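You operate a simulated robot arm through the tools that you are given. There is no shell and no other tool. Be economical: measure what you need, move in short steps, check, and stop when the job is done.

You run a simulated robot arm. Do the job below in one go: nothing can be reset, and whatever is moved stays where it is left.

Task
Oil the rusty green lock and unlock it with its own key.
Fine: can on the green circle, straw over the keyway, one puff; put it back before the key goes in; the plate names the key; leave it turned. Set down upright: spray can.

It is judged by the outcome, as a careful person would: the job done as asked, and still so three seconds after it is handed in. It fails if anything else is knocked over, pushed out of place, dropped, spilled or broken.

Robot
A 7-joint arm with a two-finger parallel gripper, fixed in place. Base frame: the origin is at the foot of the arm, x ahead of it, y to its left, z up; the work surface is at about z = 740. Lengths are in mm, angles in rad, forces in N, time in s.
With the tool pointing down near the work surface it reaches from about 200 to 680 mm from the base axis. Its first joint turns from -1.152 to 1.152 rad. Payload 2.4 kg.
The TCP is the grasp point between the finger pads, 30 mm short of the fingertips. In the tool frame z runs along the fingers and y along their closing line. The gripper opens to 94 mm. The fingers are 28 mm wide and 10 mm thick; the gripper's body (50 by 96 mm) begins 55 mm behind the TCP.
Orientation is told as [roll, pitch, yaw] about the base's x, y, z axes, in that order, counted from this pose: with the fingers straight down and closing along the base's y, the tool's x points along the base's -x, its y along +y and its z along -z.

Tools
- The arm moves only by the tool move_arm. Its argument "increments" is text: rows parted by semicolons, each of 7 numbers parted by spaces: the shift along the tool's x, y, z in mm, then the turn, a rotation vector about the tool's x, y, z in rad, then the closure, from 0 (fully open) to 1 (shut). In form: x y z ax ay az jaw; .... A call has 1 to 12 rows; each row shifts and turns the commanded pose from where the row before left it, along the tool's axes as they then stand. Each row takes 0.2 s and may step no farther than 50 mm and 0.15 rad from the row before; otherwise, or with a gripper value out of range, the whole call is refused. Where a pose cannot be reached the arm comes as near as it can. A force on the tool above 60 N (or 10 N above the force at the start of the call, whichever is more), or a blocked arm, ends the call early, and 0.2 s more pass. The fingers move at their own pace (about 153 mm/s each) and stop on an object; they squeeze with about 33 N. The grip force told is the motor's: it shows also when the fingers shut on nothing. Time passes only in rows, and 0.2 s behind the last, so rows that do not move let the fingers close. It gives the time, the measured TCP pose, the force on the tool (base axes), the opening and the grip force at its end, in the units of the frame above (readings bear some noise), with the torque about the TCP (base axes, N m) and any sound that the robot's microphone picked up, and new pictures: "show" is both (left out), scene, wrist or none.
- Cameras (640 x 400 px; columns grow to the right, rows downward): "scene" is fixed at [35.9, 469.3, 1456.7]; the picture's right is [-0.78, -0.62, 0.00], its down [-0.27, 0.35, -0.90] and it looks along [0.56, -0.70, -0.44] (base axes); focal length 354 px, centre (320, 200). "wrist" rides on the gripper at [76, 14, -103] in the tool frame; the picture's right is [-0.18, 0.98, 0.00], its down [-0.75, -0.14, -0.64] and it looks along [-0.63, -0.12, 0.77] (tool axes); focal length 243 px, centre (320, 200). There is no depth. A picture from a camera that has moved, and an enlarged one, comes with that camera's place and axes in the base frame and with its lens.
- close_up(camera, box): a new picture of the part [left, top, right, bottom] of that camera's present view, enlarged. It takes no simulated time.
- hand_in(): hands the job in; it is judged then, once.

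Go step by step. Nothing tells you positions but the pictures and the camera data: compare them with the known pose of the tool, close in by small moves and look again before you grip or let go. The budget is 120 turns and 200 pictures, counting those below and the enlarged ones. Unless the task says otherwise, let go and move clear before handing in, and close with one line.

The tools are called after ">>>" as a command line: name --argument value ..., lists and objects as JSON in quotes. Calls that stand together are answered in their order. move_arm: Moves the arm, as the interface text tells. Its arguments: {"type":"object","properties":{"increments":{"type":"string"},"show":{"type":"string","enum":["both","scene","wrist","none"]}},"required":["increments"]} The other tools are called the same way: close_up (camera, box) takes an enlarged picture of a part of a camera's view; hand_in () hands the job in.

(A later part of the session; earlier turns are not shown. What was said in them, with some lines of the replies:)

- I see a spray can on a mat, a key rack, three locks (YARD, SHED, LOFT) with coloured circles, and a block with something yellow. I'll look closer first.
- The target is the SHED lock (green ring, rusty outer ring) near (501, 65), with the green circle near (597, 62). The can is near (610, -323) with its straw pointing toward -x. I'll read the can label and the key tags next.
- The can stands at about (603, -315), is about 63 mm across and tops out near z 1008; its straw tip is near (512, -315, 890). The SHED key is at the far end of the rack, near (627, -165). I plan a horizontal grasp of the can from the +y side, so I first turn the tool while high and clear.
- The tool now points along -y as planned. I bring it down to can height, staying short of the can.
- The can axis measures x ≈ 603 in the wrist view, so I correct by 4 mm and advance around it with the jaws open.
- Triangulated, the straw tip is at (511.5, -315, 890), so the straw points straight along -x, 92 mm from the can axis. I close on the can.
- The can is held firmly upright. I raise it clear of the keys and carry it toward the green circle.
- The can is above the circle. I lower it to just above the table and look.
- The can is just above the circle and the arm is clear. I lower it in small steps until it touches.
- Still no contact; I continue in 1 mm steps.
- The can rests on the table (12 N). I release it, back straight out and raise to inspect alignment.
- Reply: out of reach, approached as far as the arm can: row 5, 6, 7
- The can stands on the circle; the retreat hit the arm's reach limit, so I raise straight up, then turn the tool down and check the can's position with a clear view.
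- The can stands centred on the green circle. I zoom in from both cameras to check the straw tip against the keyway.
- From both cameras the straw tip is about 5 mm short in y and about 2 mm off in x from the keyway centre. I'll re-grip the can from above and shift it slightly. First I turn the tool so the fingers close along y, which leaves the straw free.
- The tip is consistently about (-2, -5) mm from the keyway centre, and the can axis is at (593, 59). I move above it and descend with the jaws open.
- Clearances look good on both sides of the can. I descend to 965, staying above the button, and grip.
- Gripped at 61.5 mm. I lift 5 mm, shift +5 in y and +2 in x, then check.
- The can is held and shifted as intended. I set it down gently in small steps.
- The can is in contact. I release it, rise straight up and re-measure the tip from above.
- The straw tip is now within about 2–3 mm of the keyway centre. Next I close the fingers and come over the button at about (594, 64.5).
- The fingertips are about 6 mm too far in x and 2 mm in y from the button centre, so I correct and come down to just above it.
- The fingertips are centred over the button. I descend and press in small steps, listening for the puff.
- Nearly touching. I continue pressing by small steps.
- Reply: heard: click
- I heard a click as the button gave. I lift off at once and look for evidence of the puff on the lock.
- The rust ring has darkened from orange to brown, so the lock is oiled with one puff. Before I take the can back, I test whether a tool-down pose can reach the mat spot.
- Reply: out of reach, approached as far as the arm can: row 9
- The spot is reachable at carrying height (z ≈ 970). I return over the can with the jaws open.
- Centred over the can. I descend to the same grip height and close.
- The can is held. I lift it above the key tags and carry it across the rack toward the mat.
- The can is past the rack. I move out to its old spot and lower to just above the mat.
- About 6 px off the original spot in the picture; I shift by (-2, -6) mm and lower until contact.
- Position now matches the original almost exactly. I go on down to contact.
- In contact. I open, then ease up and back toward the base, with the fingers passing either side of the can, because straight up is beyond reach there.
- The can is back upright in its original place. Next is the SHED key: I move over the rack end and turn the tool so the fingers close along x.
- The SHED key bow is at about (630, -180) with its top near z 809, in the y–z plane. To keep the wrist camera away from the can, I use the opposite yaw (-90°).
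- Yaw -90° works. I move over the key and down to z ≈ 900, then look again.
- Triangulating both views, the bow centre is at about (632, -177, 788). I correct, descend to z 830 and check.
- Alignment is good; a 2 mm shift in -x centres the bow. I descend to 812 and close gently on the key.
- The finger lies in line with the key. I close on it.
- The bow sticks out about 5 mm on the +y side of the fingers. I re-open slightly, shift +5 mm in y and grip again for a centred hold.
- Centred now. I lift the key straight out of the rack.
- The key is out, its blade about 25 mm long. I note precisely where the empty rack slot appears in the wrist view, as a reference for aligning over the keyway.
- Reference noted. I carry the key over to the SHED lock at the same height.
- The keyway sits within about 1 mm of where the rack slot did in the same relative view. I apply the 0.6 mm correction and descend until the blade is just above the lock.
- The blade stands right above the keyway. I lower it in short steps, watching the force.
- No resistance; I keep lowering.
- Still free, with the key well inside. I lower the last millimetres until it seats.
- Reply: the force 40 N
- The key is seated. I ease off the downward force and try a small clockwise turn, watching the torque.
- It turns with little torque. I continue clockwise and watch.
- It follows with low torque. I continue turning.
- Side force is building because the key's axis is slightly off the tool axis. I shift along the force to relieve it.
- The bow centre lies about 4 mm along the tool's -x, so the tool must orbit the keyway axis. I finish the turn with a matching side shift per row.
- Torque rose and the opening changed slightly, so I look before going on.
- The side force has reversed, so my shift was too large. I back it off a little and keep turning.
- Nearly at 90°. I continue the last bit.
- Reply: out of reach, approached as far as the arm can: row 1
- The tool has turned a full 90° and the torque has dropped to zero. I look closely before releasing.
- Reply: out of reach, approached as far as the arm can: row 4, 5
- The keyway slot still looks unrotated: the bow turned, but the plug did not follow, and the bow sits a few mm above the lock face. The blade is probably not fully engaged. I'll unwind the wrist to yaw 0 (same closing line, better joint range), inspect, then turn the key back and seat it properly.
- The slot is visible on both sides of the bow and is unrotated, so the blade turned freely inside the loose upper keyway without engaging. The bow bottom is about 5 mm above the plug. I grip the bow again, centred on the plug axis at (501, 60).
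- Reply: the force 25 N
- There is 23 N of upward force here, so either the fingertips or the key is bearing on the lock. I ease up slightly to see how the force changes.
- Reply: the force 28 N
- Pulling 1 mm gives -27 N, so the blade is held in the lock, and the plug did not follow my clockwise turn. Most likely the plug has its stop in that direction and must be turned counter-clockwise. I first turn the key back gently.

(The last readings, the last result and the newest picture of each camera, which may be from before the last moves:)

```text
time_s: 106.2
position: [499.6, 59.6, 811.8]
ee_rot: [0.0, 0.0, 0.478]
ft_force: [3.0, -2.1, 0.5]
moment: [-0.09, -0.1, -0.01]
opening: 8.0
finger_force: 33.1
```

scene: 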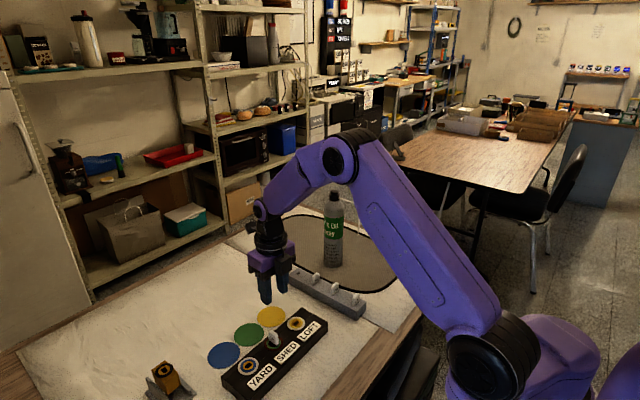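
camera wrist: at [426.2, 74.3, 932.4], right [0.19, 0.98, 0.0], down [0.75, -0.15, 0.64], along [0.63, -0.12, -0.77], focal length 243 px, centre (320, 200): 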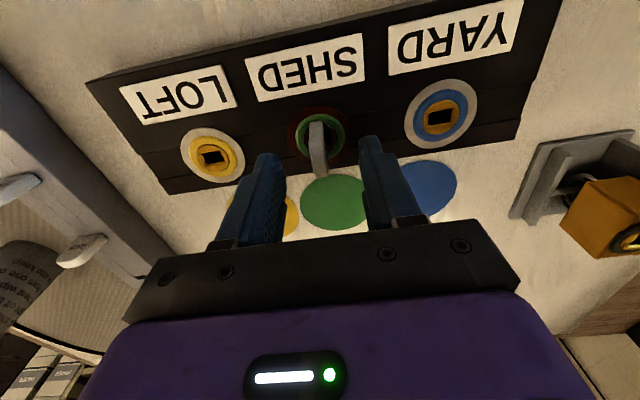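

It released after a brief resistance. I continue back toward the start orientation.

>>> move_arm --increments "0 0 0 0 0 -0.12 1;0 0 0 0 0 -0.12 1;0 0 0 0 0 -0.12 1;0 0 0 0 0 -0.12 1;0 0 0 0 0 0 1" --show "none"

>>> move_arm --increments "0 0 0 0 0 -0.12 1;0 0 0 0 0 -0.12 1;0 0 0 0 0 -0.12 1;0 0 0 0 0 -0.12 1;0 0 0 0 0 -0.13 1;0 0 0 0 0 0 1" --show "wrist"

>>> close_up --camera "scene" --box '[255, 315, 295, 355]'

```text
time_s: 107.4
position: [501.0, 60.2, 812.1]
ee_rot: [0.0, -0.002, 0.956]
ft_force: [0.7, -2.3, -1.1]
moment: [-0.14, -0.07, -0.01]
opening: 7.8
finger_force: 32.7
```

```text
time_s: 108.8
position: [500.8, 61.2, 811.7]
ee_rot: [-0.001, -0.001, 1.569]
ft_force: [-1.5, -0.3, -2.1]
moment: [-0.06, 0.02, -0.05]
opening: 7.7
finger_force: 32.8
camera wrist: at [486.6, -15.3, 914.8], right [-0.98, 0.19, 0.0], down [0.14, 0.75, 0.64], along [0.12, 0.63, -0.77], focal length 243 px, centre (320, 200)
```

wrist: 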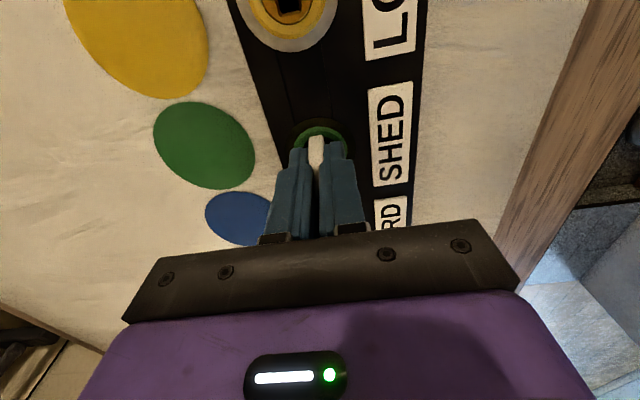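

```text
10.00 times, centred on (275, 335) of scene
camera zoom: at [35.9, 469.3, 1456.7], right [-0.78, -0.62, 0.0], down [-0.27, 0.35, -0.9], along [0.56, -0.7, -0.44], focal length 3540 px, centre (770, -1150)
```

zoom: 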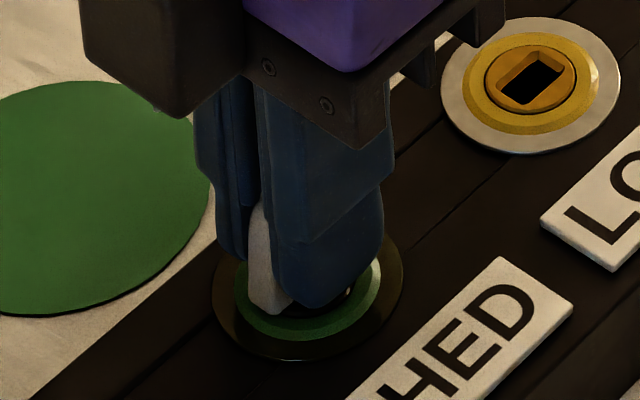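

The outer ring's colour seems to have changed from brown to dark olive. I look closer.

>>> close_up --camera "wrist" --box '[270, 100, 370, 180]'

>>> close_up --camera "scene" --box '[262, 325, 286, 349]'

```text
5.00 times, centred on (320, 140) of wrist
camera zoom: at [486.6, -15.3, 914.8], right [-0.98, 0.19, 0.0], down [0.14, 0.75, 0.64], along [0.12, 0.63, -0.77], focal length 1213 px, centre (320, 500)
```

zoom: 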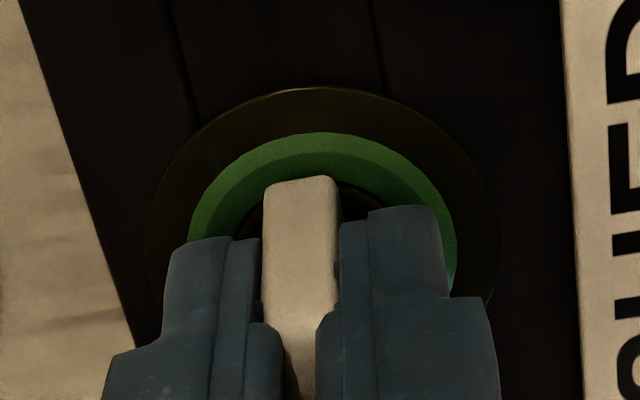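

```text
16.00 times, centred on (274, 337) of scene
camera zoom: at [35.9, 469.3, 1456.7], right [-0.78, -0.62, 0.0], down [-0.27, 0.35, -0.9], along [0.56, -0.7, -0.44], focal length 5665 px, centre (1056, -1992)
```

zoom: 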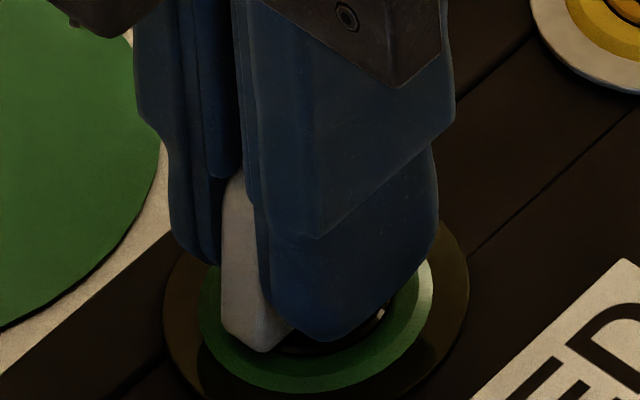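

The ring darkened further, so the oil has probably soaked in and the rust has freed over time. I push the key fully home first.

>>> move_arm --increments "0 0 1.5 0 0 0 1;0 0 0 0 0 0 1" --show "none"

>>> move_arm --increments "0 0 1 0 0 0 1;0 0 0 0 0 0 1" --show "none"

```text
time_s: 109.4
position: [500.0, 61.0, 811.0]
ee_rot: [-0.002, -0.001, 1.567]
ft_force: [-6.1, -2.0, 19.3]
moment: [-0.17, 0.19, -0.02]
opening: 7.8
finger_force: 33.0
```

```text
time_s: 110.0
position: [500.3, 60.7, 810.6]
ee_rot: [-0.004, -0.002, 1.567]
ft_force: [-10.1, -1.5, 41.4]
moment: [-0.15, 0.32, -0.01]
opening: 7.7
finger_force: 33.2
```

A firm stop. To be sure it is the key seating and not my fingertips, I release, regrip 5 mm higher and look at the gap under the bow.

>>> move_arm --increments "0 0 -2.5 0 0 0 1;0 0 0 0 0 0 0.8;0 0 0 0 0 0 0.7;0 0 -5 0 0 0 0.6;0 0 0 0 0 0 0.6" --show "none"

>>> close_up --camera "scene" --box '[262, 325, 286, 349]'

>>> close_up --camera "wrist" --box '[270, 100, 370, 180]'

```text
time_s: 111.2
position: [499.5, 60.6, 817.0]
ee_rot: [0.0, -0.001, 1.568]
ft_force: [0.3, -0.3, -0.4]
moment: [-0.04, -0.02, 0.01]
opening: 37.3
finger_force: 0.1
```

```text
16.00 times, centred on (274, 337) of scene
camera zoom: at [35.9, 469.3, 1456.7], right [-0.78, -0.62, 0.0], down [-0.27, 0.35, -0.9], along [0.56, -0.7, -0.44], focal length 5665 px, centre (1056, -1992)
```

zoom: 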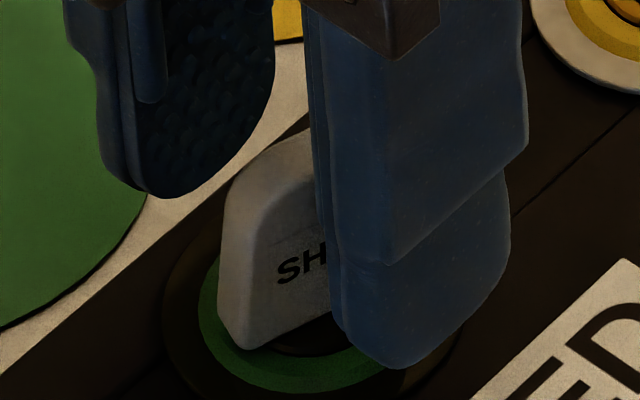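

```text
5.00 times, centred on (320, 140) of wrist
camera zoom: at [486.5, -15.3, 919.9], right [-0.98, 0.19, 0.0], down [0.14, 0.75, 0.64], along [0.12, 0.63, -0.77], focal length 1213 px, centre (320, 500)
```

zoom: 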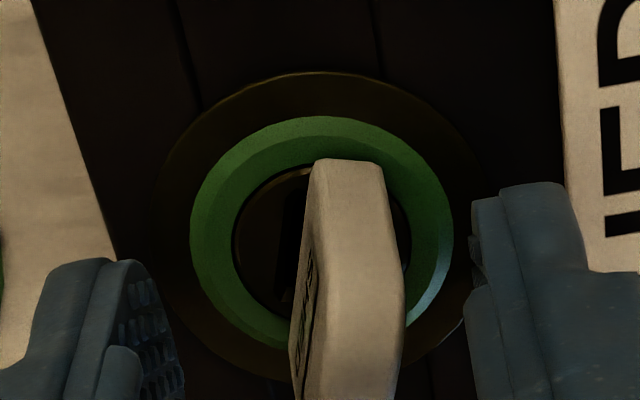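

The bow sits toward the -x side of the slot and is not flush with the plug, so the blade has probably not dropped into the inner keyway. I regrip higher and probe sideways under light pressure.

>>> move_arm --increments "0 0 0 0 0 0 0.8;0 0 0 0 0 0 1;0 0 0 0 0 0 1;0 0 0 0 0 0 1" --show "none"

>>> move_arm --increments "0 0 0.8 0 0 0 1;0 0 0 0 0 0 1" --show "none"

```text
time_s: 112.2
position: [499.6, 59.6, 817.4]
ee_rot: [-0.001, -0.002, 1.568]
ft_force: [-2.6, -0.3, 0.7]
moment: [-0.01, 0.08, -0.01]
opening: 7.8
finger_force: 32.7
```

```text
time_s: 112.8
position: [500.8, 60.5, 817.7]
ee_rot: [0.002, 0.0, 1.567]
ft_force: [-4.7, -2.4, 11.6]
moment: [-0.03, 0.16, -0.05]
opening: 7.3
finger_force: 32.6
```

>>> move_arm --increments "0 1 0 0 0 0 1;0 0 0 0 0 0 1" --show "none"

>>> move_arm --increments "0 1 0 0 0 0 1;0 0 0 0 0 0 1" --show "none"

```text
time_s: 113.4
position: [500.4, 60.0, 815.8]
ee_rot: [-0.005, -0.003, 1.568]
ft_force: [0.7, -0.5, 10.0]
moment: [0.0, 0.01, -0.03]
opening: 7.6
finger_force: 33.1
```

```text
time_s: 114.0
position: [499.5, 60.5, 816.2]
ee_rot: [-0.004, -0.005, 1.566]
ft_force: [7.1, -0.9, 7.6]
moment: [-0.02, -0.26, -0.04]
opening: 7.1
finger_force: 32.9
```

The key is snug in x (±1 mm gives ±7 N) and on a hard stop, so the blade is properly engaged after all, in a snug inner keyway. Next I test the counter-clockwise direction gently for a stop.

>>> move_arm --increments "0 -1 -0.6 0 0 0 1;0 0 0 0 0 -0.06 1;0 0 0 0 0 -0.06 1;0 0 0 0 0 0 1" --show "none"

>>> move_arm --increments "0 0 0 0 0 -0.06 1;0 0 0 0 0 -0.06 1;0 0 0 0 0 0 1" --show "none"

```text
time_s: 115.0
position: [500.2, 59.6, 816.5]
ee_rot: [-0.004, -0.002, 1.687]
ft_force: [7.6, -0.8, 2.3]
moment: [-0.03, -0.32, -0.02]
opening: 7.7
finger_force: 32.9
```

```text
time_s: 115.8
position: [500.2, 60.6, 816.0]
ee_rot: [-0.003, 0.0, 1.807]
ft_force: [7.3, -1.2, 2.3]
moment: [0.0, -0.3, -0.03]
opening: 7.5
finger_force: 33.0
```

>>> move_arm --increments "0 -0.8 0 0 0 -0.1 1;0 0 0 0 0 -0.1 1;0 0 0 0 0 -0.1 1;0 0 0 0 0 0 1" --show "none"

>>> move_arm --increments "0 0 0 0 0 -0.1 1;0 0 0 0 0 -0.1 1;0 0 0 0 0 -0.1 1;0 0 0 0 0 0 1" --show "wrist"

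>>> close_up --camera "wrist" --box '[270, 100, 370, 180]'

>>> close_up --camera "scene" --box '[262, 325, 286, 349]'

```text
time_s: 116.8
position: [500.3, 60.9, 816.7]
ee_rot: [0.0, -0.004, 2.109]
ft_force: [4.2, 3.8, 4.2]
moment: [0.48, 0.69, -0.36]
opening: 7.6
finger_force: 32.4
```

```text
time_s: 117.8
position: [499.9, 59.8, 817.0]
ee_rot: [-0.003, -0.002, 2.408]
ft_force: [6.2, 2.8, -3.7]
moment: [0.89, 0.61, -0.36]
opening: 9.1
finger_force: 33.4
camera wrist: at [547.8, -0.6, 919.5], right [-0.79, -0.61, 0.0], down [-0.47, 0.61, 0.64], along [-0.39, 0.51, -0.77], focal length 243 px, centre (320, 200)
```

wrist: 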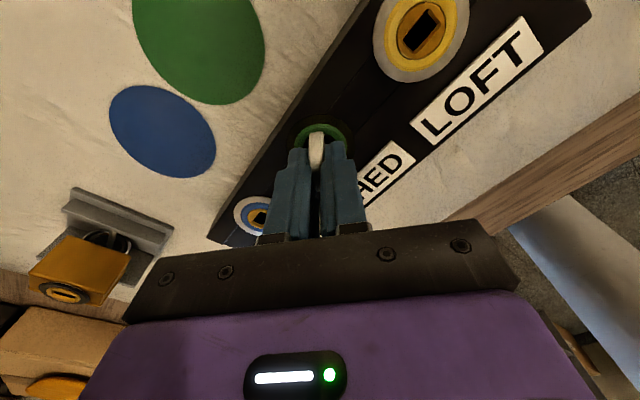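

```text
5.00 times, centred on (320, 140) of wrist
camera zoom: at [547.8, -0.6, 919.5], right [-0.79, -0.61, 0.0], down [-0.47, 0.61, 0.64], along [-0.39, 0.51, -0.77], focal length 1213 px, centre (320, 500)
```

zoom: 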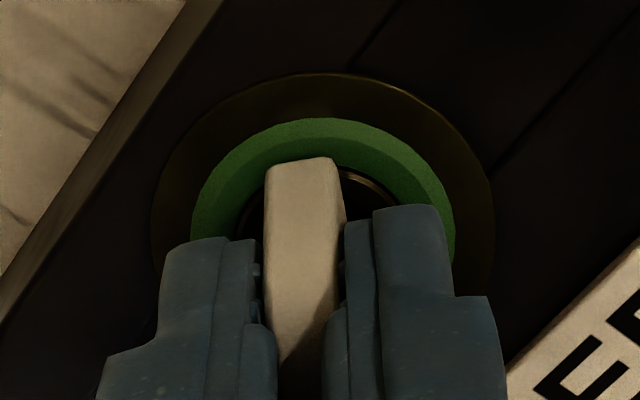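

```text
16.00 times, centred on (274, 337) of scene
camera zoom: at [35.9, 469.3, 1456.7], right [-0.78, -0.62, 0.0], down [-0.27, 0.35, -0.9], along [0.56, -0.7, -0.44], focal length 5665 px, centre (1056, -1992)
```

zoom: 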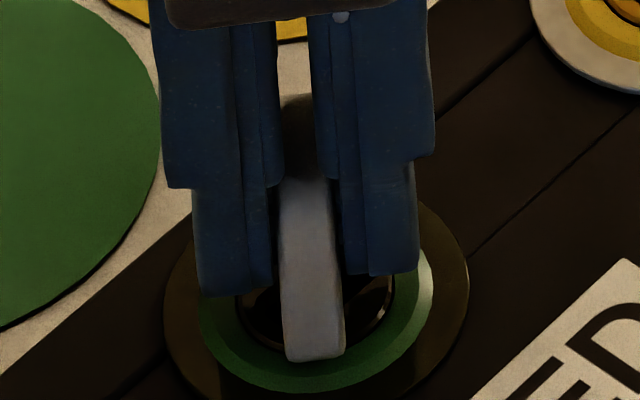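

Resistance appears symmetrically after about 0.5 rad, so the blade bites on the keyway there. I continue counter-clockwise a bit further, then check whether the plug follows.

>>> move_arm --increments "0 0 0 0 0 -0.1 1;0 0 0 0 0 -0.1 1;0 0 0 0 0 0 1" --show "none"

>>> move_arm --increments "0 0 0 0 0 -0.1 1;0 0 0 0 0 -0.1 1;0 0 0 0 0 0 1" --show "none"

>>> close_up --camera "scene" --box '[262, 325, 286, 349]'

>>> close_up --camera "wrist" --box '[290, 110, 350, 150]'

```text
time_s: 118.6
position: [498.9, 60.2, 817.7]
ee_rot: [-0.002, -0.001, 2.609]
ft_force: [2.6, -12.9, 0.9]
moment: [-1.51, 1.43, -0.2]
opening: 8.5
finger_force: 32.9
```

```text
time_s: 119.4
position: [500.3, 60.0, 816.6]
ee_rot: [0.0, -0.001, 2.808]
ft_force: [-0.8, -1.4, 2.2]
moment: [0.12, 0.01, 0.01]
opening: 7.6
finger_force: 32.5
```

```text
16.00 times, centred on (274, 337) of scene
camera zoom: at [35.8, 469.2, 1456.7], right [-0.78, -0.62, 0.0], down [-0.27, 0.35, -0.9], along [0.56, -0.7, -0.44], focal length 5665 px, centre (1056, -1992)
```

zoom: 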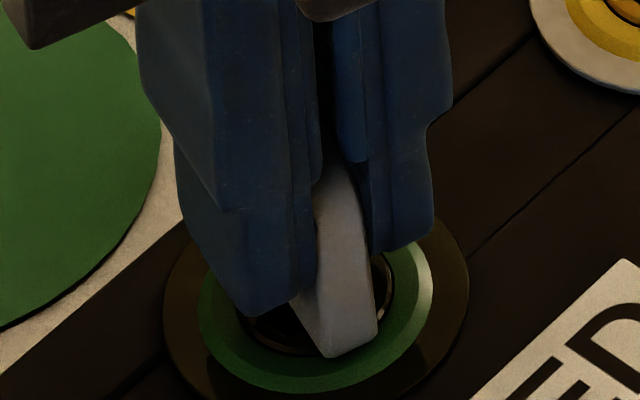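

```text
10.00 times, centred on (320, 130) of wrist
camera zoom: at [568.1, 22.5, 919.5], right [-0.5, -0.87, 0.0], down [-0.67, 0.38, 0.64], along [-0.56, 0.32, -0.77], focal length 2426 px, centre (320, 900)
```

zoom: 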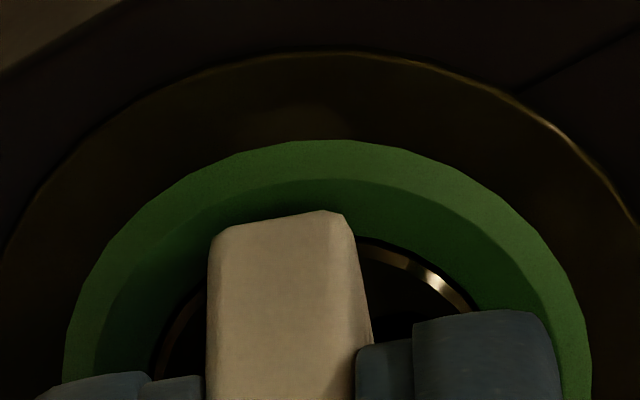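

The torque dropped off again past about 70°: the blade slips through rather than driving the plug. I turn the key back to its slot-aligned orientation and release it to measure how deep it really sits.

>>> move_arm --increments "0 0 0 0 0 0.12 1;0 0 0 0 0 0.12 1;0 0 0 0 0 0.12 1;0 0 0 0 0 0.12 1;0 0 0 0 0 0.12 1;0 0 0 0 0 0.12 1;0 0 0 0 0 0.12 1;0 0 0 0 0 0.12 1;0 0 0 0 0 0.12 1;0 0 0 0 0 0.12 1;0 0 0 0 0 0.04 1;0 0 0 0 0 0 1" --show "none"

>>> move_arm --increments "0 0 0 0 0 0 0.8;0 0 0 0 0 0 0.6;0 0 -10 0 0 0 0.4;0 0 -30 0 0 0 0.4;0 0 -40 0 0 0 0.4;40 0 0 0 0 0 0.4;40 0 0 0 0 0 0.4;0 0 0 0 0 0 0.4" --show "wrist"

>>> close_up --camera "scene" --box '[262, 325, 286, 349]'

```text
time_s: 122.0
position: [501.4, 59.2, 816.1]
ee_rot: [-0.001, 0.0, 1.563]
ft_force: [4.2, -4.7, -6.1]
moment: [-0.23, -0.21, 0.02]
opening: 7.6
finger_force: 33.3
```

```text
time_s: 123.8
position: [501.5, -21.5, 896.2]
ee_rot: [0.001, -0.002, 1.567]
ft_force: [-0.1, 0.3, -0.4]
moment: [-0.02, 0.05, -0.02]
opening: 56.4
finger_force: 0.0
camera wrist: at [487.3, -96.3, 999.0], right [-0.98, 0.19, 0.0], down [0.14, 0.75, 0.64], along [0.12, 0.63, -0.77], focal length 243 px, centre (320, 200)
```

wrist: 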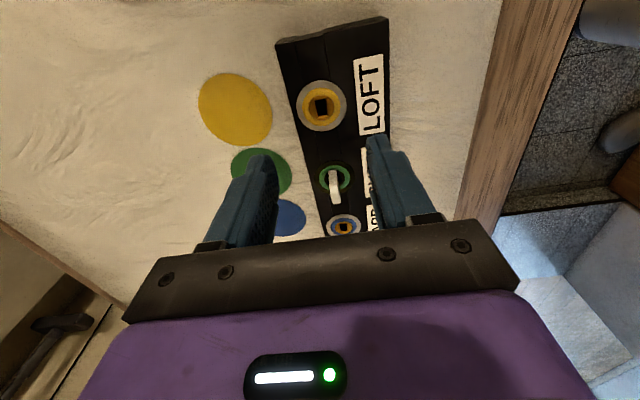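

```text
16.00 times, centred on (274, 337) of scene
camera zoom: at [35.9, 469.3, 1456.7], right [-0.78, -0.62, 0.0], down [-0.27, 0.35, -0.9], along [0.56, -0.7, -0.44], focal length 5665 px, centre (1056, -1992)
```

zoom: 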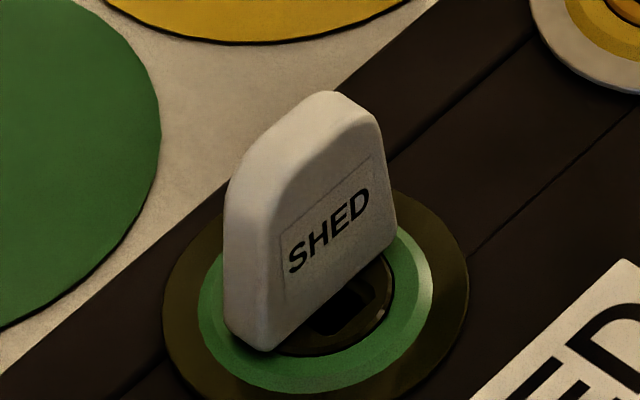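

>>> close_up --camera "wrist" --box '[310, 155, 360, 215]'

>>> close_up --camera "wrist" --box '[297, 75, 347, 135]'

>>> close_up --camera "scene" --box '[272, 335, 280, 344]'

```text
6.67 times, centred on (335, 185) of wrist
camera zoom: at [487.3, -96.3, 999.0], right [-0.98, 0.19, 0.0], down [0.14, 0.75, 0.64], along [0.12, 0.63, -0.77], focal length 1618 px, centre (220, 300)
```

zoom: 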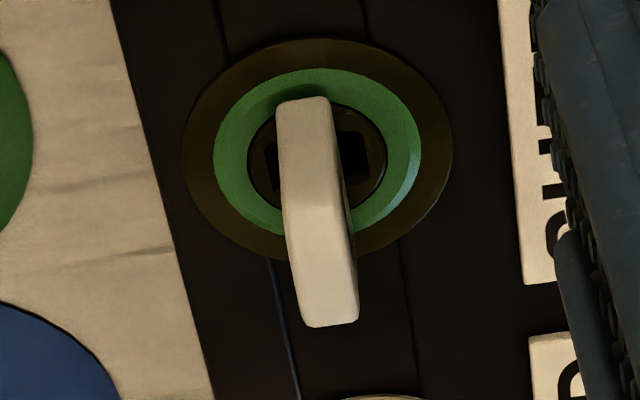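

```text
6.67 times, centred on (322, 105) of wrist
camera zoom: at [487.3, -96.3, 999.0], right [-0.98, 0.19, 0.0], down [0.14, 0.75, 0.64], along [0.12, 0.63, -0.77], focal length 1618 px, centre (307, 833)
```

zoom: 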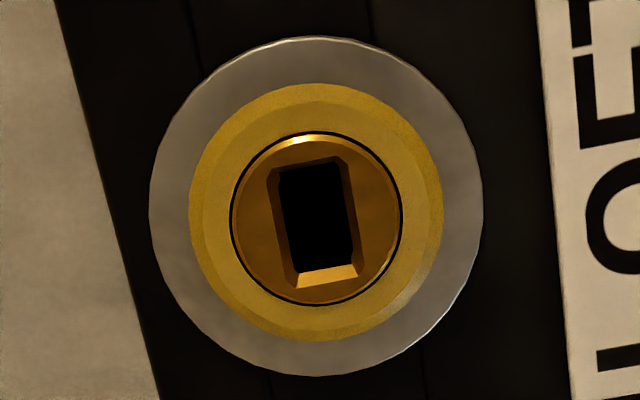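

```text
16.00 times, centred on (276, 340) of scene
camera zoom: at [35.9, 469.3, 1456.7], right [-0.78, -0.62, 0.0], down [-0.27, 0.35, -0.9], along [0.56, -0.7, -0.44], focal length 5665 px, centre (1024, -2032)
```

zoom: 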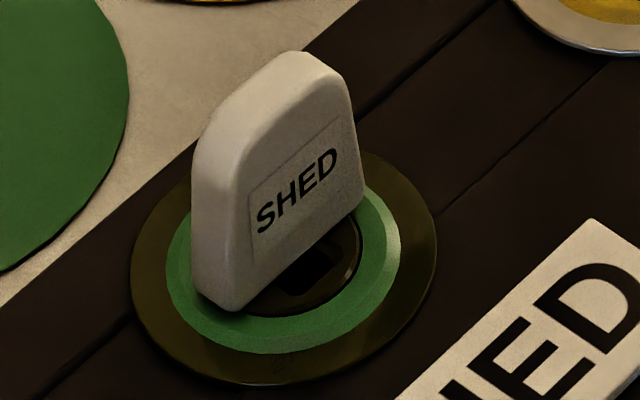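

The wrist view now shows the slot of the SHED plug lying along x: the plug itself has turned 90° counter-clockwise and stayed there, while my quick return twisted the key back across it. I regrip with the opposite yaw and turn the key counter-clockwise too, so it lines up with the turned plug.

>>> move_arm --increments "0 0 0 0 0 0.143 0.5;0 0 0 0 0 0.143 0.5;0 0 0 0 0 0.143 0.5;0 0 0 0 0 0.143 0.5;0 0 0 0 0 0.143 0.5;0 0 0 0 0 0.143 0.5;0 0 0 0 0 0.143 0.5;0 0 0 0 0 0.143 0.5;0 0 0 0 0 0.143 0.5;0 0 0 0 0 0.143 0.5;0 0 0 0 0 0.143 0.5" --show "none"

>>> move_arm --increments "0 0 0 0 0 0.143 0.5;0 0 0 0 0 0.143 0.5;0 0 0 0 0 0.143 0.5;0 0 0 0 0 0.143 0.5;0 0 0 0 0 0.143 0.5;0 0 0 0 0 0.143 0.5;0 0 0 0 0 0.143 0.5;0 0 0 0 0 0.143 0.5;0 0 0 0 0 0.143 0.5;0 0 0 0 0 0.143 0.5;0 0 0 0 0 0.134 0.5" --show "none"

>>> close_up --camera "wrist" --box '[250, 0, 390, 120]'

```text
time_s: 126.2
position: [500.7, -19.3, 897.2]
ee_rot: [0.001, 0.0, -0.007]
ft_force: [0.1, -0.3, -0.9]
moment: [0.02, 0.0, 0.01]
opening: 47.3
finger_force: 0.0
```

```text
time_s: 128.6
position: [498.9, -18.7, 896.5]
ee_rot: [0.001, 0.003, -1.574]
ft_force: [0.1, -0.4, -0.6]
moment: [-0.02, -0.01, 0.02]
opening: 46.8
finger_force: 0.0
```

```text
3.33 times, centred on (320, 60) of wrist
camera zoom: at [514.9, 57.2, 999.7], right [0.98, -0.19, 0.0], down [-0.14, -0.75, 0.64], along [-0.12, -0.63, -0.77], focal length 809 px, centre (320, 667)
```

zoom: 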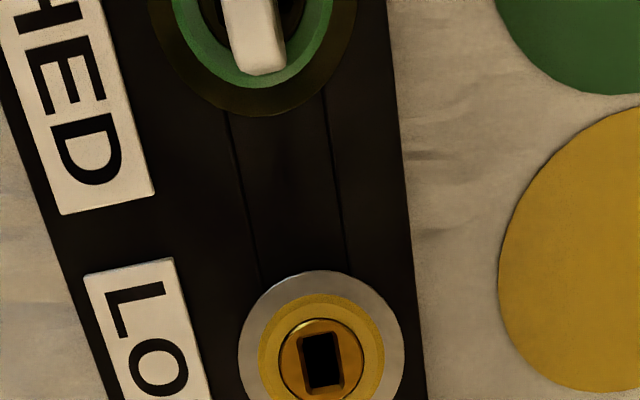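

>>> move_arm --increments "40 1 0 0 0 0 0.5;39 0.7 0 0 0 0 0.5;0 0 0 0 0 0 0.5" --show "none"

>>> close_up --camera "wrist" --box '[285, 80, 355, 150]'

```text
time_s: 129.4
position: [501.0, 59.9, 896.6]
ee_rot: [0.0, 0.003, -1.57]
ft_force: [-0.1, 0.0, -0.4]
moment: [0.02, 0.0, -0.01]
opening: 46.8
finger_force: 0.1
```

```text
5.71 times, centred on (320, 115) of wrist
camera zoom: at [515.8, 135.6, 999.6], right [0.98, -0.18, 0.0], down [-0.14, -0.76, 0.64], along [-0.12, -0.63, -0.77], focal length 1386 px, centre (320, 686)
```

zoom: 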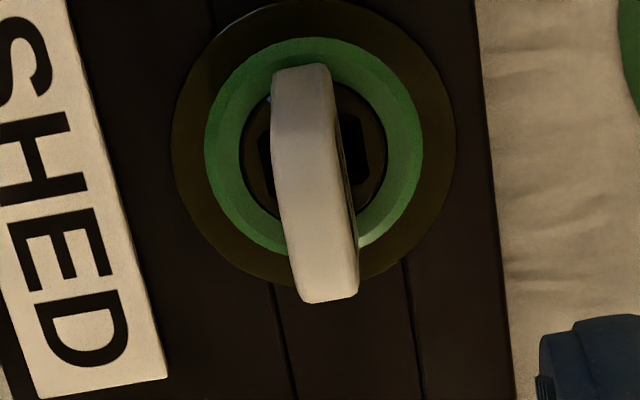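

Confirmed: the slot lies along x, the key bow along y. I descend, grip the bow and turn counter-clockwise.

>>> move_arm --increments "0 0 40 0 0 0 0.5;0 0 25 0 0 0 0.5;0 0 14 0 0 0 0.5;0 0 0 0 0 0 0.7;0 0 0 0 0 0 1;0 0 0 0 0 0 1;0 0 0 0 0 0 1" --show "none"

>>> move_arm --increments "0 0 0 0 0 -0.08 1;0 0 0 0 0 -0.08 1;0 0 0 0 0 -0.08 1;0 0 0 0 0 -0.08 1;0 0 0 0 0 0 1" --show "none"

```text
time_s: 131.0
position: [501.8, 60.2, 817.3]
ee_rot: [-0.002, 0.001, -1.571]
ft_force: [-3.3, 1.1, -0.2]
moment: [0.04, 0.1, 0.01]
opening: 7.4
finger_force: 32.9
```

```text
time_s: 132.2
position: [500.9, 59.9, 817.5]
ee_rot: [0.0, 0.002, -1.246]
ft_force: [-4.5, 5.0, -8.5]
moment: [0.26, 0.24, -0.03]
opening: 7.7
finger_force: 33.0
```

>>> move_arm --increments "0 0 0.3 0 0 -0.08 1;0 0 0 0 0 -0.08 1;0 0 0 0 0 -0.08 1;0 0 0 0 0 -0.08 1;0 0 0 0 0 0 1" --show "none"

>>> move_arm --increments "0 0 0 0 0 -0.08 1;0 0 0 0 0 -0.08 1;0 0 0 0 0 -0.08 1;0 0 0 0 0 0 1" --show "none"

```text
time_s: 133.4
position: [500.9, 60.7, 818.2]
ee_rot: [0.0, 0.002, -0.928]
ft_force: [-8.2, 9.7, -0.6]
moment: [0.39, 0.43, -0.03]
opening: 7.5
finger_force: 32.9
```

```text
time_s: 134.4
position: [500.7, 59.3, 817.7]
ee_rot: [0.0, 0.003, -0.688]
ft_force: [-11.5, 12.3, 2.4]
moment: [0.38, 0.42, -0.07]
opening: 7.5
finger_force: 33.4
```

Torque is low but a side force is growing; I relieve it and look at the slot.

>>> move_arm --increments "1.5 0 0 0 0 0 1;0 0 0 0 0 0 1" --show "none"

>>> close_up --camera "scene" --box '[262, 325, 286, 349]'

```text
time_s: 135.0
position: [500.6, 59.7, 818.0]
ee_rot: [0.002, 0.0, -0.69]
ft_force: [-6.8, 5.9, -2.2]
moment: [0.17, 0.11, -0.02]
opening: 7.4
finger_force: 33.2
```

```text
16.00 times, centred on (274, 337) of scene
camera zoom: at [35.8, 469.4, 1456.6], right [-0.78, -0.62, 0.0], down [-0.27, 0.35, -0.9], along [0.56, -0.7, -0.44], focal length 5665 px, centre (1056, -1992)
```

zoom: 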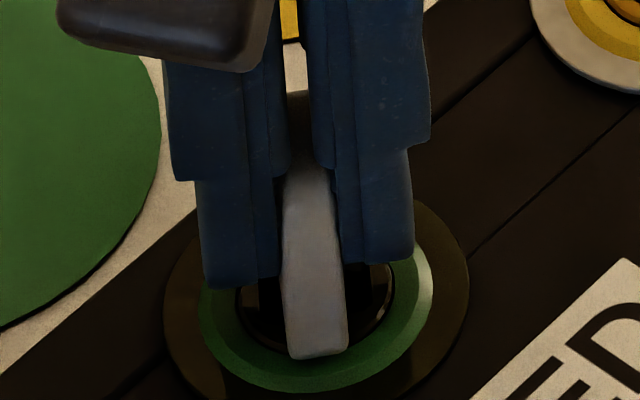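

The plug now rotates freely with the key, which sits across the slot. The evidence fits: the plug's stop is counter-clockwise at 0, and it unlocks clockwise now that the rust has freed. So I turn counter-clockwise back to the plug's stop and on until the key pops into line with the slot, then turn clockwise properly.

>>> move_arm --increments "0 0 0 0 0 -0.1 1;0 0 0 0 0 -0.1 1;0 0 0 0 0 -0.1 1;0 0 0 0 0 -0.1 1;0 0 0 0 0 -0.1 1;0 0 0 0 0 -0.1 1;0 0 0 0 0 -0.1 1;0 0 0 0 0 0 1" --show "none"

>>> move_arm --increments "0 0 0 0 0 -0.1 1;0 0 0 0 0 -0.1 1;0 0 0 0 0 -0.1 1;0 0 0 0 0 0 1" --show "none"

>>> move_arm --increments "0 0 0 0 0 -0.1 1;0 0 0 0 0 -0.1 1;0 0 0 0 0 -0.1 1;0 0 0 0 0 0 1" --show "none"

```text
time_s: 136.8
position: [500.3, 61.2, 817.6]
ee_rot: [0.002, -0.001, 0.014]
ft_force: [-1.2, 0.8, -3.0]
moment: [0.08, -0.09, 0.01]
opening: 7.5
finger_force: 33.1
```

```text
time_s: 137.8
position: [500.8, 61.1, 816.5]
ee_rot: [0.001, -0.003, 0.313]
ft_force: [-8.0, 25.5, 2.0]
moment: [2.17, 0.05, -0.03]
opening: 8.6
finger_force: 33.9
```

```text
time_s: 138.8
position: [500.4, 60.1, 817.4]
ee_rot: [0.003, -0.001, 0.612]
ft_force: [-0.9, 0.5, 0.2]
moment: [0.07, 0.07, -0.01]
opening: 7.7
finger_force: 33.0
```

As predicted: the stop at 0, then the key popped back. I continue until the key is in line with the slot, then turn clockwise.

>>> move_arm --increments "0 0 0 0 0 -0.12 1;0 0 0 0 0 -0.12 1;0 0 0 0 0 -0.12 1;0 0 0 0 0 -0.12 1;0 0 0 0 0 -0.12 1;0 0 0 0 0 -0.12 1;0 0 0 0 0 -0.12 1;0 0 0 0 0 -0.12 1;0 0 0 0 0 0 1" --show "none"

>>> move_arm --increments "0 0 1 0 0 0 1;0 0 0 0 0 0 1" --show "none"

>>> close_up --camera "wrist" --box '[290, 110, 350, 150]'

```text
time_s: 140.8
position: [499.8, 60.7, 817.1]
ee_rot: [0.0, -0.003, 1.573]
ft_force: [-2.0, -1.2, 3.0]
moment: [-0.02, 0.11, -0.02]
opening: 7.4
finger_force: 32.8
```

```text
time_s: 141.4
position: [499.9, 60.1, 818.0]
ee_rot: [-0.002, -0.002, 1.572]
ft_force: [-4.5, -2.5, 22.7]
moment: [-0.14, 0.18, 0.0]
opening: 7.7
finger_force: 32.7
```

```text
10.00 times, centred on (320, 130) of wrist
camera zoom: at [486.5, -15.2, 919.9], right [-0.98, 0.18, 0.0], down [0.14, 0.75, 0.64], along [0.12, 0.63, -0.77], focal length 2426 px, centre (320, 900)
```

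zoom: 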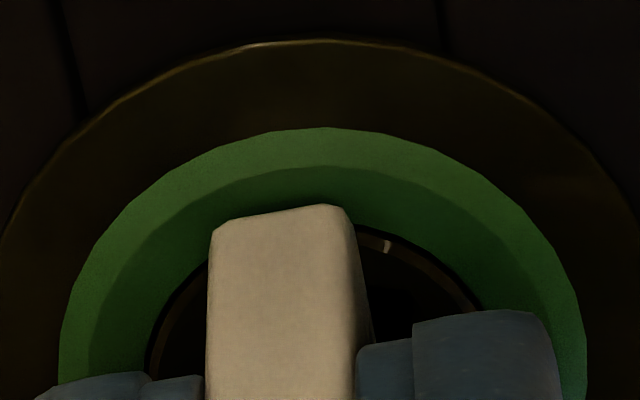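

Seated. I keep light downward pressure and turn clockwise steadily.

>>> move_arm --increments "0 0 -0.6 0 0 0.08 1;0 0 0 0 0 0.08 1;0 0 0 0 0 0.08 1;0 0 0 0 0 0.08 1;0 0 0 0 0 0.08 1;0 0 0 0 0 0.08 1;0 0 0 0 0 0 1" --show "none"

>>> move_arm --increments "0 0 0 0 0 0.08 1;0 0 0 0 0 0.08 1;0 0 0 0 0 0.08 1;0 0 0 0 0 0.08 1;0 0 0 0 0 0 1" --show "none"

>>> move_arm --increments "0 0 0 0 0 0.08 1;0 0 0 0 0 0.08 1;0 0 0 0 0 0.08 1;0 0 0 0 0 0.08 1;0 0 0 0 0 0 1" --show "none"

```text
time_s: 143.0
position: [500.7, 60.0, 817.3]
ee_rot: [0.001, -0.002, 1.089]
ft_force: [-0.2, -1.5, 5.5]
moment: [-0.08, 0.01, 0.02]
opening: 7.5
finger_force: 32.8
```

```text
time_s: 144.2
position: [501.0, 61.2, 816.8]
ee_rot: [0.002, -0.002, 0.77]
ft_force: [-0.5, -2.4, 6.8]
moment: [-0.13, 0.06, -0.01]
opening: 7.5
finger_force: 33.2
```

```text
time_s: 145.4
position: [499.8, 60.7, 817.8]
ee_rot: [-0.001, -0.001, 0.453]
ft_force: [0.3, -0.9, -1.3]
moment: [-0.06, -0.04, -0.02]
opening: 7.4
finger_force: 33.1
```

No jamming this time; the plug is following. I continue to 90° and a little past, to find the end.

>>> move_arm --increments "0 0 0 0 0 0.08 1;0 0 0 0 0 0.08 1;0 0 0 0 0 0.08 1;0 0 0 0 0 0.08 1;0 0 0 0 0 0.08 1;0 0 0 0 0 0.05 1;0 0 0 0 0 0 1" --show "none"

>>> move_arm --increments "0 0 0 0 0 0.08 1;0 0 0 0 0 0.08 1;0 0 0 0 0 0.08 1;0 0 0 0 0 0 1" --show "none"

>>> close_up --camera "scene" --box '[262, 325, 286, 349]'

```text
time_s: 147.0
position: [500.3, 59.9, 817.5]
ee_rot: [0.003, 0.0, 0.0]
ft_force: [0.6, -4.3, 1.8]
moment: [-0.15, -0.01, 0.02]
opening: 7.7
finger_force: 33.1
```

```text
time_s: 148.0
position: [501.1, 60.3, 817.1]
ee_rot: [0.001, 0.001, -0.238]
ft_force: [2.3, -4.7, 0.7]
moment: [-0.17, -0.06, 0.02]
opening: 7.7
finger_force: 32.6
```

```text
16.00 times, centred on (274, 337) of scene
camera zoom: at [35.9, 469.2, 1456.7], right [-0.78, -0.62, 0.0], down [-0.27, 0.35, -0.9], along [0.56, -0.7, -0.44], focal length 5665 px, centre (1056, -1992)
```

zoom: 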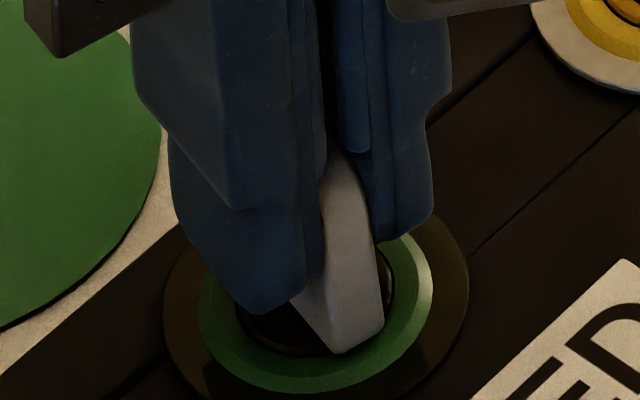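

>>> move_arm --increments "0 0 0 0 0 0.08 1;0 0 0 0 0 0.08 1;0 0 0 0 0 0.08 1;0 0 0 0 0 0 1" --show "none"

>>> move_arm --increments "0 0 0 0 0 0.08 1;0 0 0 0 0 0.08 1;0 0 0 0 0 0 1" --show "none"

```text
time_s: 149.0
position: [500.3, 60.8, 817.3]
ee_rot: [0.004, 0.003, -0.48]
ft_force: [1.2, -6.5, -1.7]
moment: [0.28, 0.07, 0.19]
opening: 7.6
finger_force: 32.8
```

```text
time_s: 149.8
position: [500.6, 59.7, 816.6]
ee_rot: [0.0, 0.002, -0.639]
ft_force: [-1.8, -7.3, 3.6]
moment: [0.65, 0.56, 0.56]
opening: 8.3
finger_force: 32.5
```

The stop came exactly at 90° plus the slack: the plug is fully turned. I relax the key within its slack, release and inspect.

>>> move_arm --increments "0 0 0 0 0 -0.1 1;0 0 0 0 0 -0.1 1;0 0 0 0 0 -0.1 1;0 0 0 0 0 -0.1 1;0 0 0 0 0 -0.08 1;0 0 0 0 0 0 1" --show "none"

>>> move_arm --increments "0 0 0 0 0 0 0.85;0 0 0 0 0 0 0.7;0 0 0 0 0 0 0.5;0 0 -10 0 0 0 0.5;0 0 -30 0 0 0 0.5;0 0 -40 0 0 0 0.5;0 0 -40 0 0 0 0.5;0 0 0 0 0 0 0.5" --show "both"

>>> close_up --camera "scene" --box '[262, 325, 286, 349]'

>>> close_up --camera "wrist" --box '[290, 60, 350, 130]'

```text
time_s: 151.2
position: [502.4, 60.3, 817.5]
ee_rot: [0.002, 0.0, -0.154]
ft_force: [-2.7, -3.5, 2.3]
moment: [-0.15, 0.26, -0.03]
opening: 7.5
finger_force: 33.4
```

```text
time_s: 153.0
position: [500.9, 61.6, 936.8]
ee_rot: [0.003, 0.001, -0.157]
ft_force: [0.5, -0.2, 0.0]
moment: [-0.01, -0.02, 0.0]
opening: 46.7
finger_force: 0.1
camera wrist: at [428.4, 87.5, 1040.1], right [0.34, 0.94, 0.0], down [0.72, -0.26, 0.64], along [0.6, -0.21, -0.77], focal length 243 px, centre (320, 200)
```

scene: 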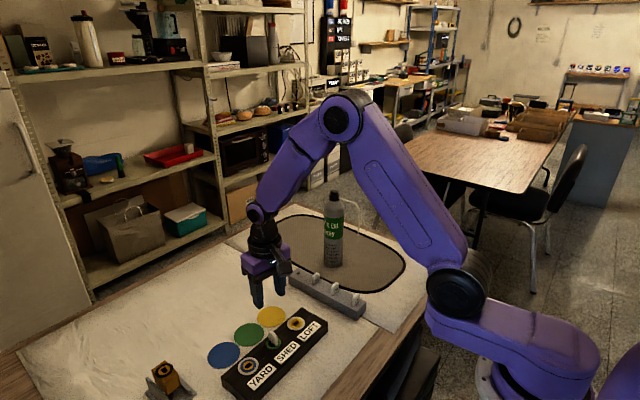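
wrist: 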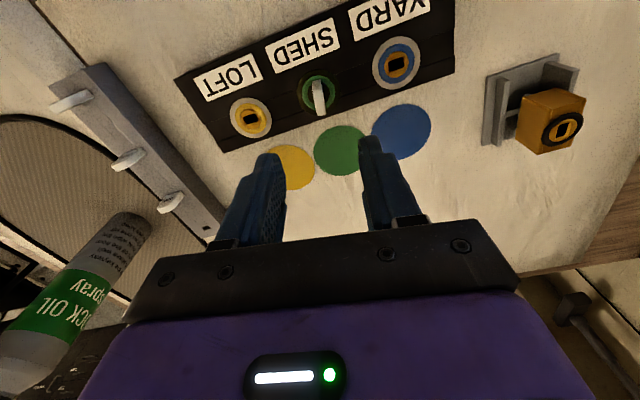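

```text
16.00 times, centred on (274, 337) of scene
camera zoom: at [35.8, 469.3, 1456.7], right [-0.78, -0.62, 0.0], down [-0.27, 0.35, -0.9], along [0.56, -0.7, -0.44], focal length 5665 px, centre (1056, -1992)
```

zoom: 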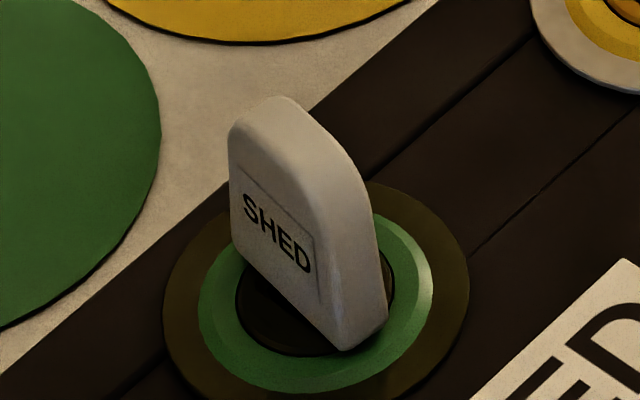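

```text
5.71 times, centred on (320, 95) of wrist
camera zoom: at [428.4, 87.5, 1040.1], right [0.34, 0.94, 0.0], down [0.72, -0.26, 0.64], along [0.6, -0.21, -0.77], focal length 1386 px, centre (320, 800)
```

zoom: 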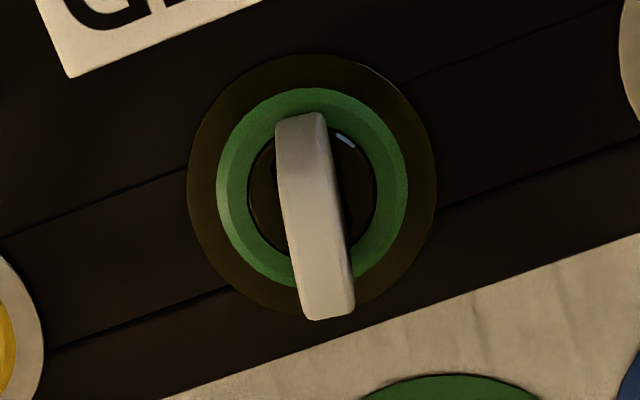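

The slot is now hidden under the bow: key and plug are turned 90° together. The can is upright in its place and everything else is undisturbed. I move clear.

>>> move_arm --increments "0 0 -45 0 0 0 0;30 0 -45 0 0 0 0;30 0 -45 0 0 0 0;0 0 0 0 0 0 0;0 0 0 0 0 0 0" --show "scene"

>>> close_up --camera "scene" --box '[200, 180, 380, 400]'

```text
refused: row 2 steps farther than a row can; nothing moved
```

```text
1.82 times, centred on (290, 290) of scene
camera zoom: at [35.8, 469.3, 1456.7], right [-0.78, -0.62, 0.0], down [-0.27, 0.35, -0.9], along [0.56, -0.7, -0.44], focal length 644 px, centre (374, 36)
```

zoom: 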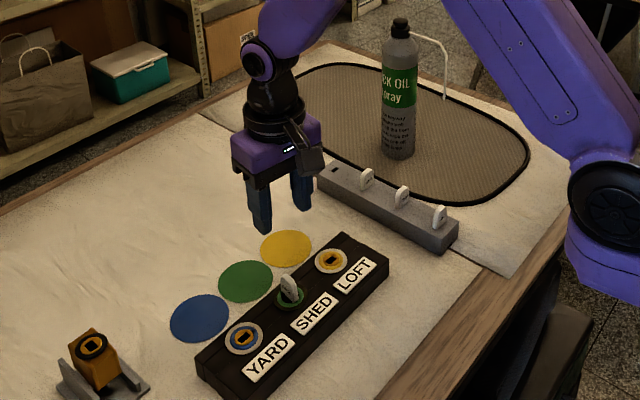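

Everything is in order; I raise the arm clear in shorter steps.

>>> move_arm --increments "0 0 -45 0 0 0 0.5;0 0 -45 0 0 0 0.5;0 0 -45 0 0 0 0.5;0 0 0 0 0 0 0.5;0 0 0 0 0 0 0.5" --show "none"

>>> hand_in

```text
time_s: 154.2
position: [499.0, 59.6, 1072.6]
ee_rot: [0.003, 0.001, -0.157]
ft_force: [-0.9, -0.3, 0.0]
moment: [0.01, -0.02, -0.03]
opening: 47.1
finger_force: 0.0
```

```text
The job is handed in.
```

I oiled the green SHED lock with one puff, put the can back upright on its mat, and turned the lock 90° clockwise to its stop with the SHED key, which is left turned in it; on my first tries the key slipped round in the keyway before the lock freed.
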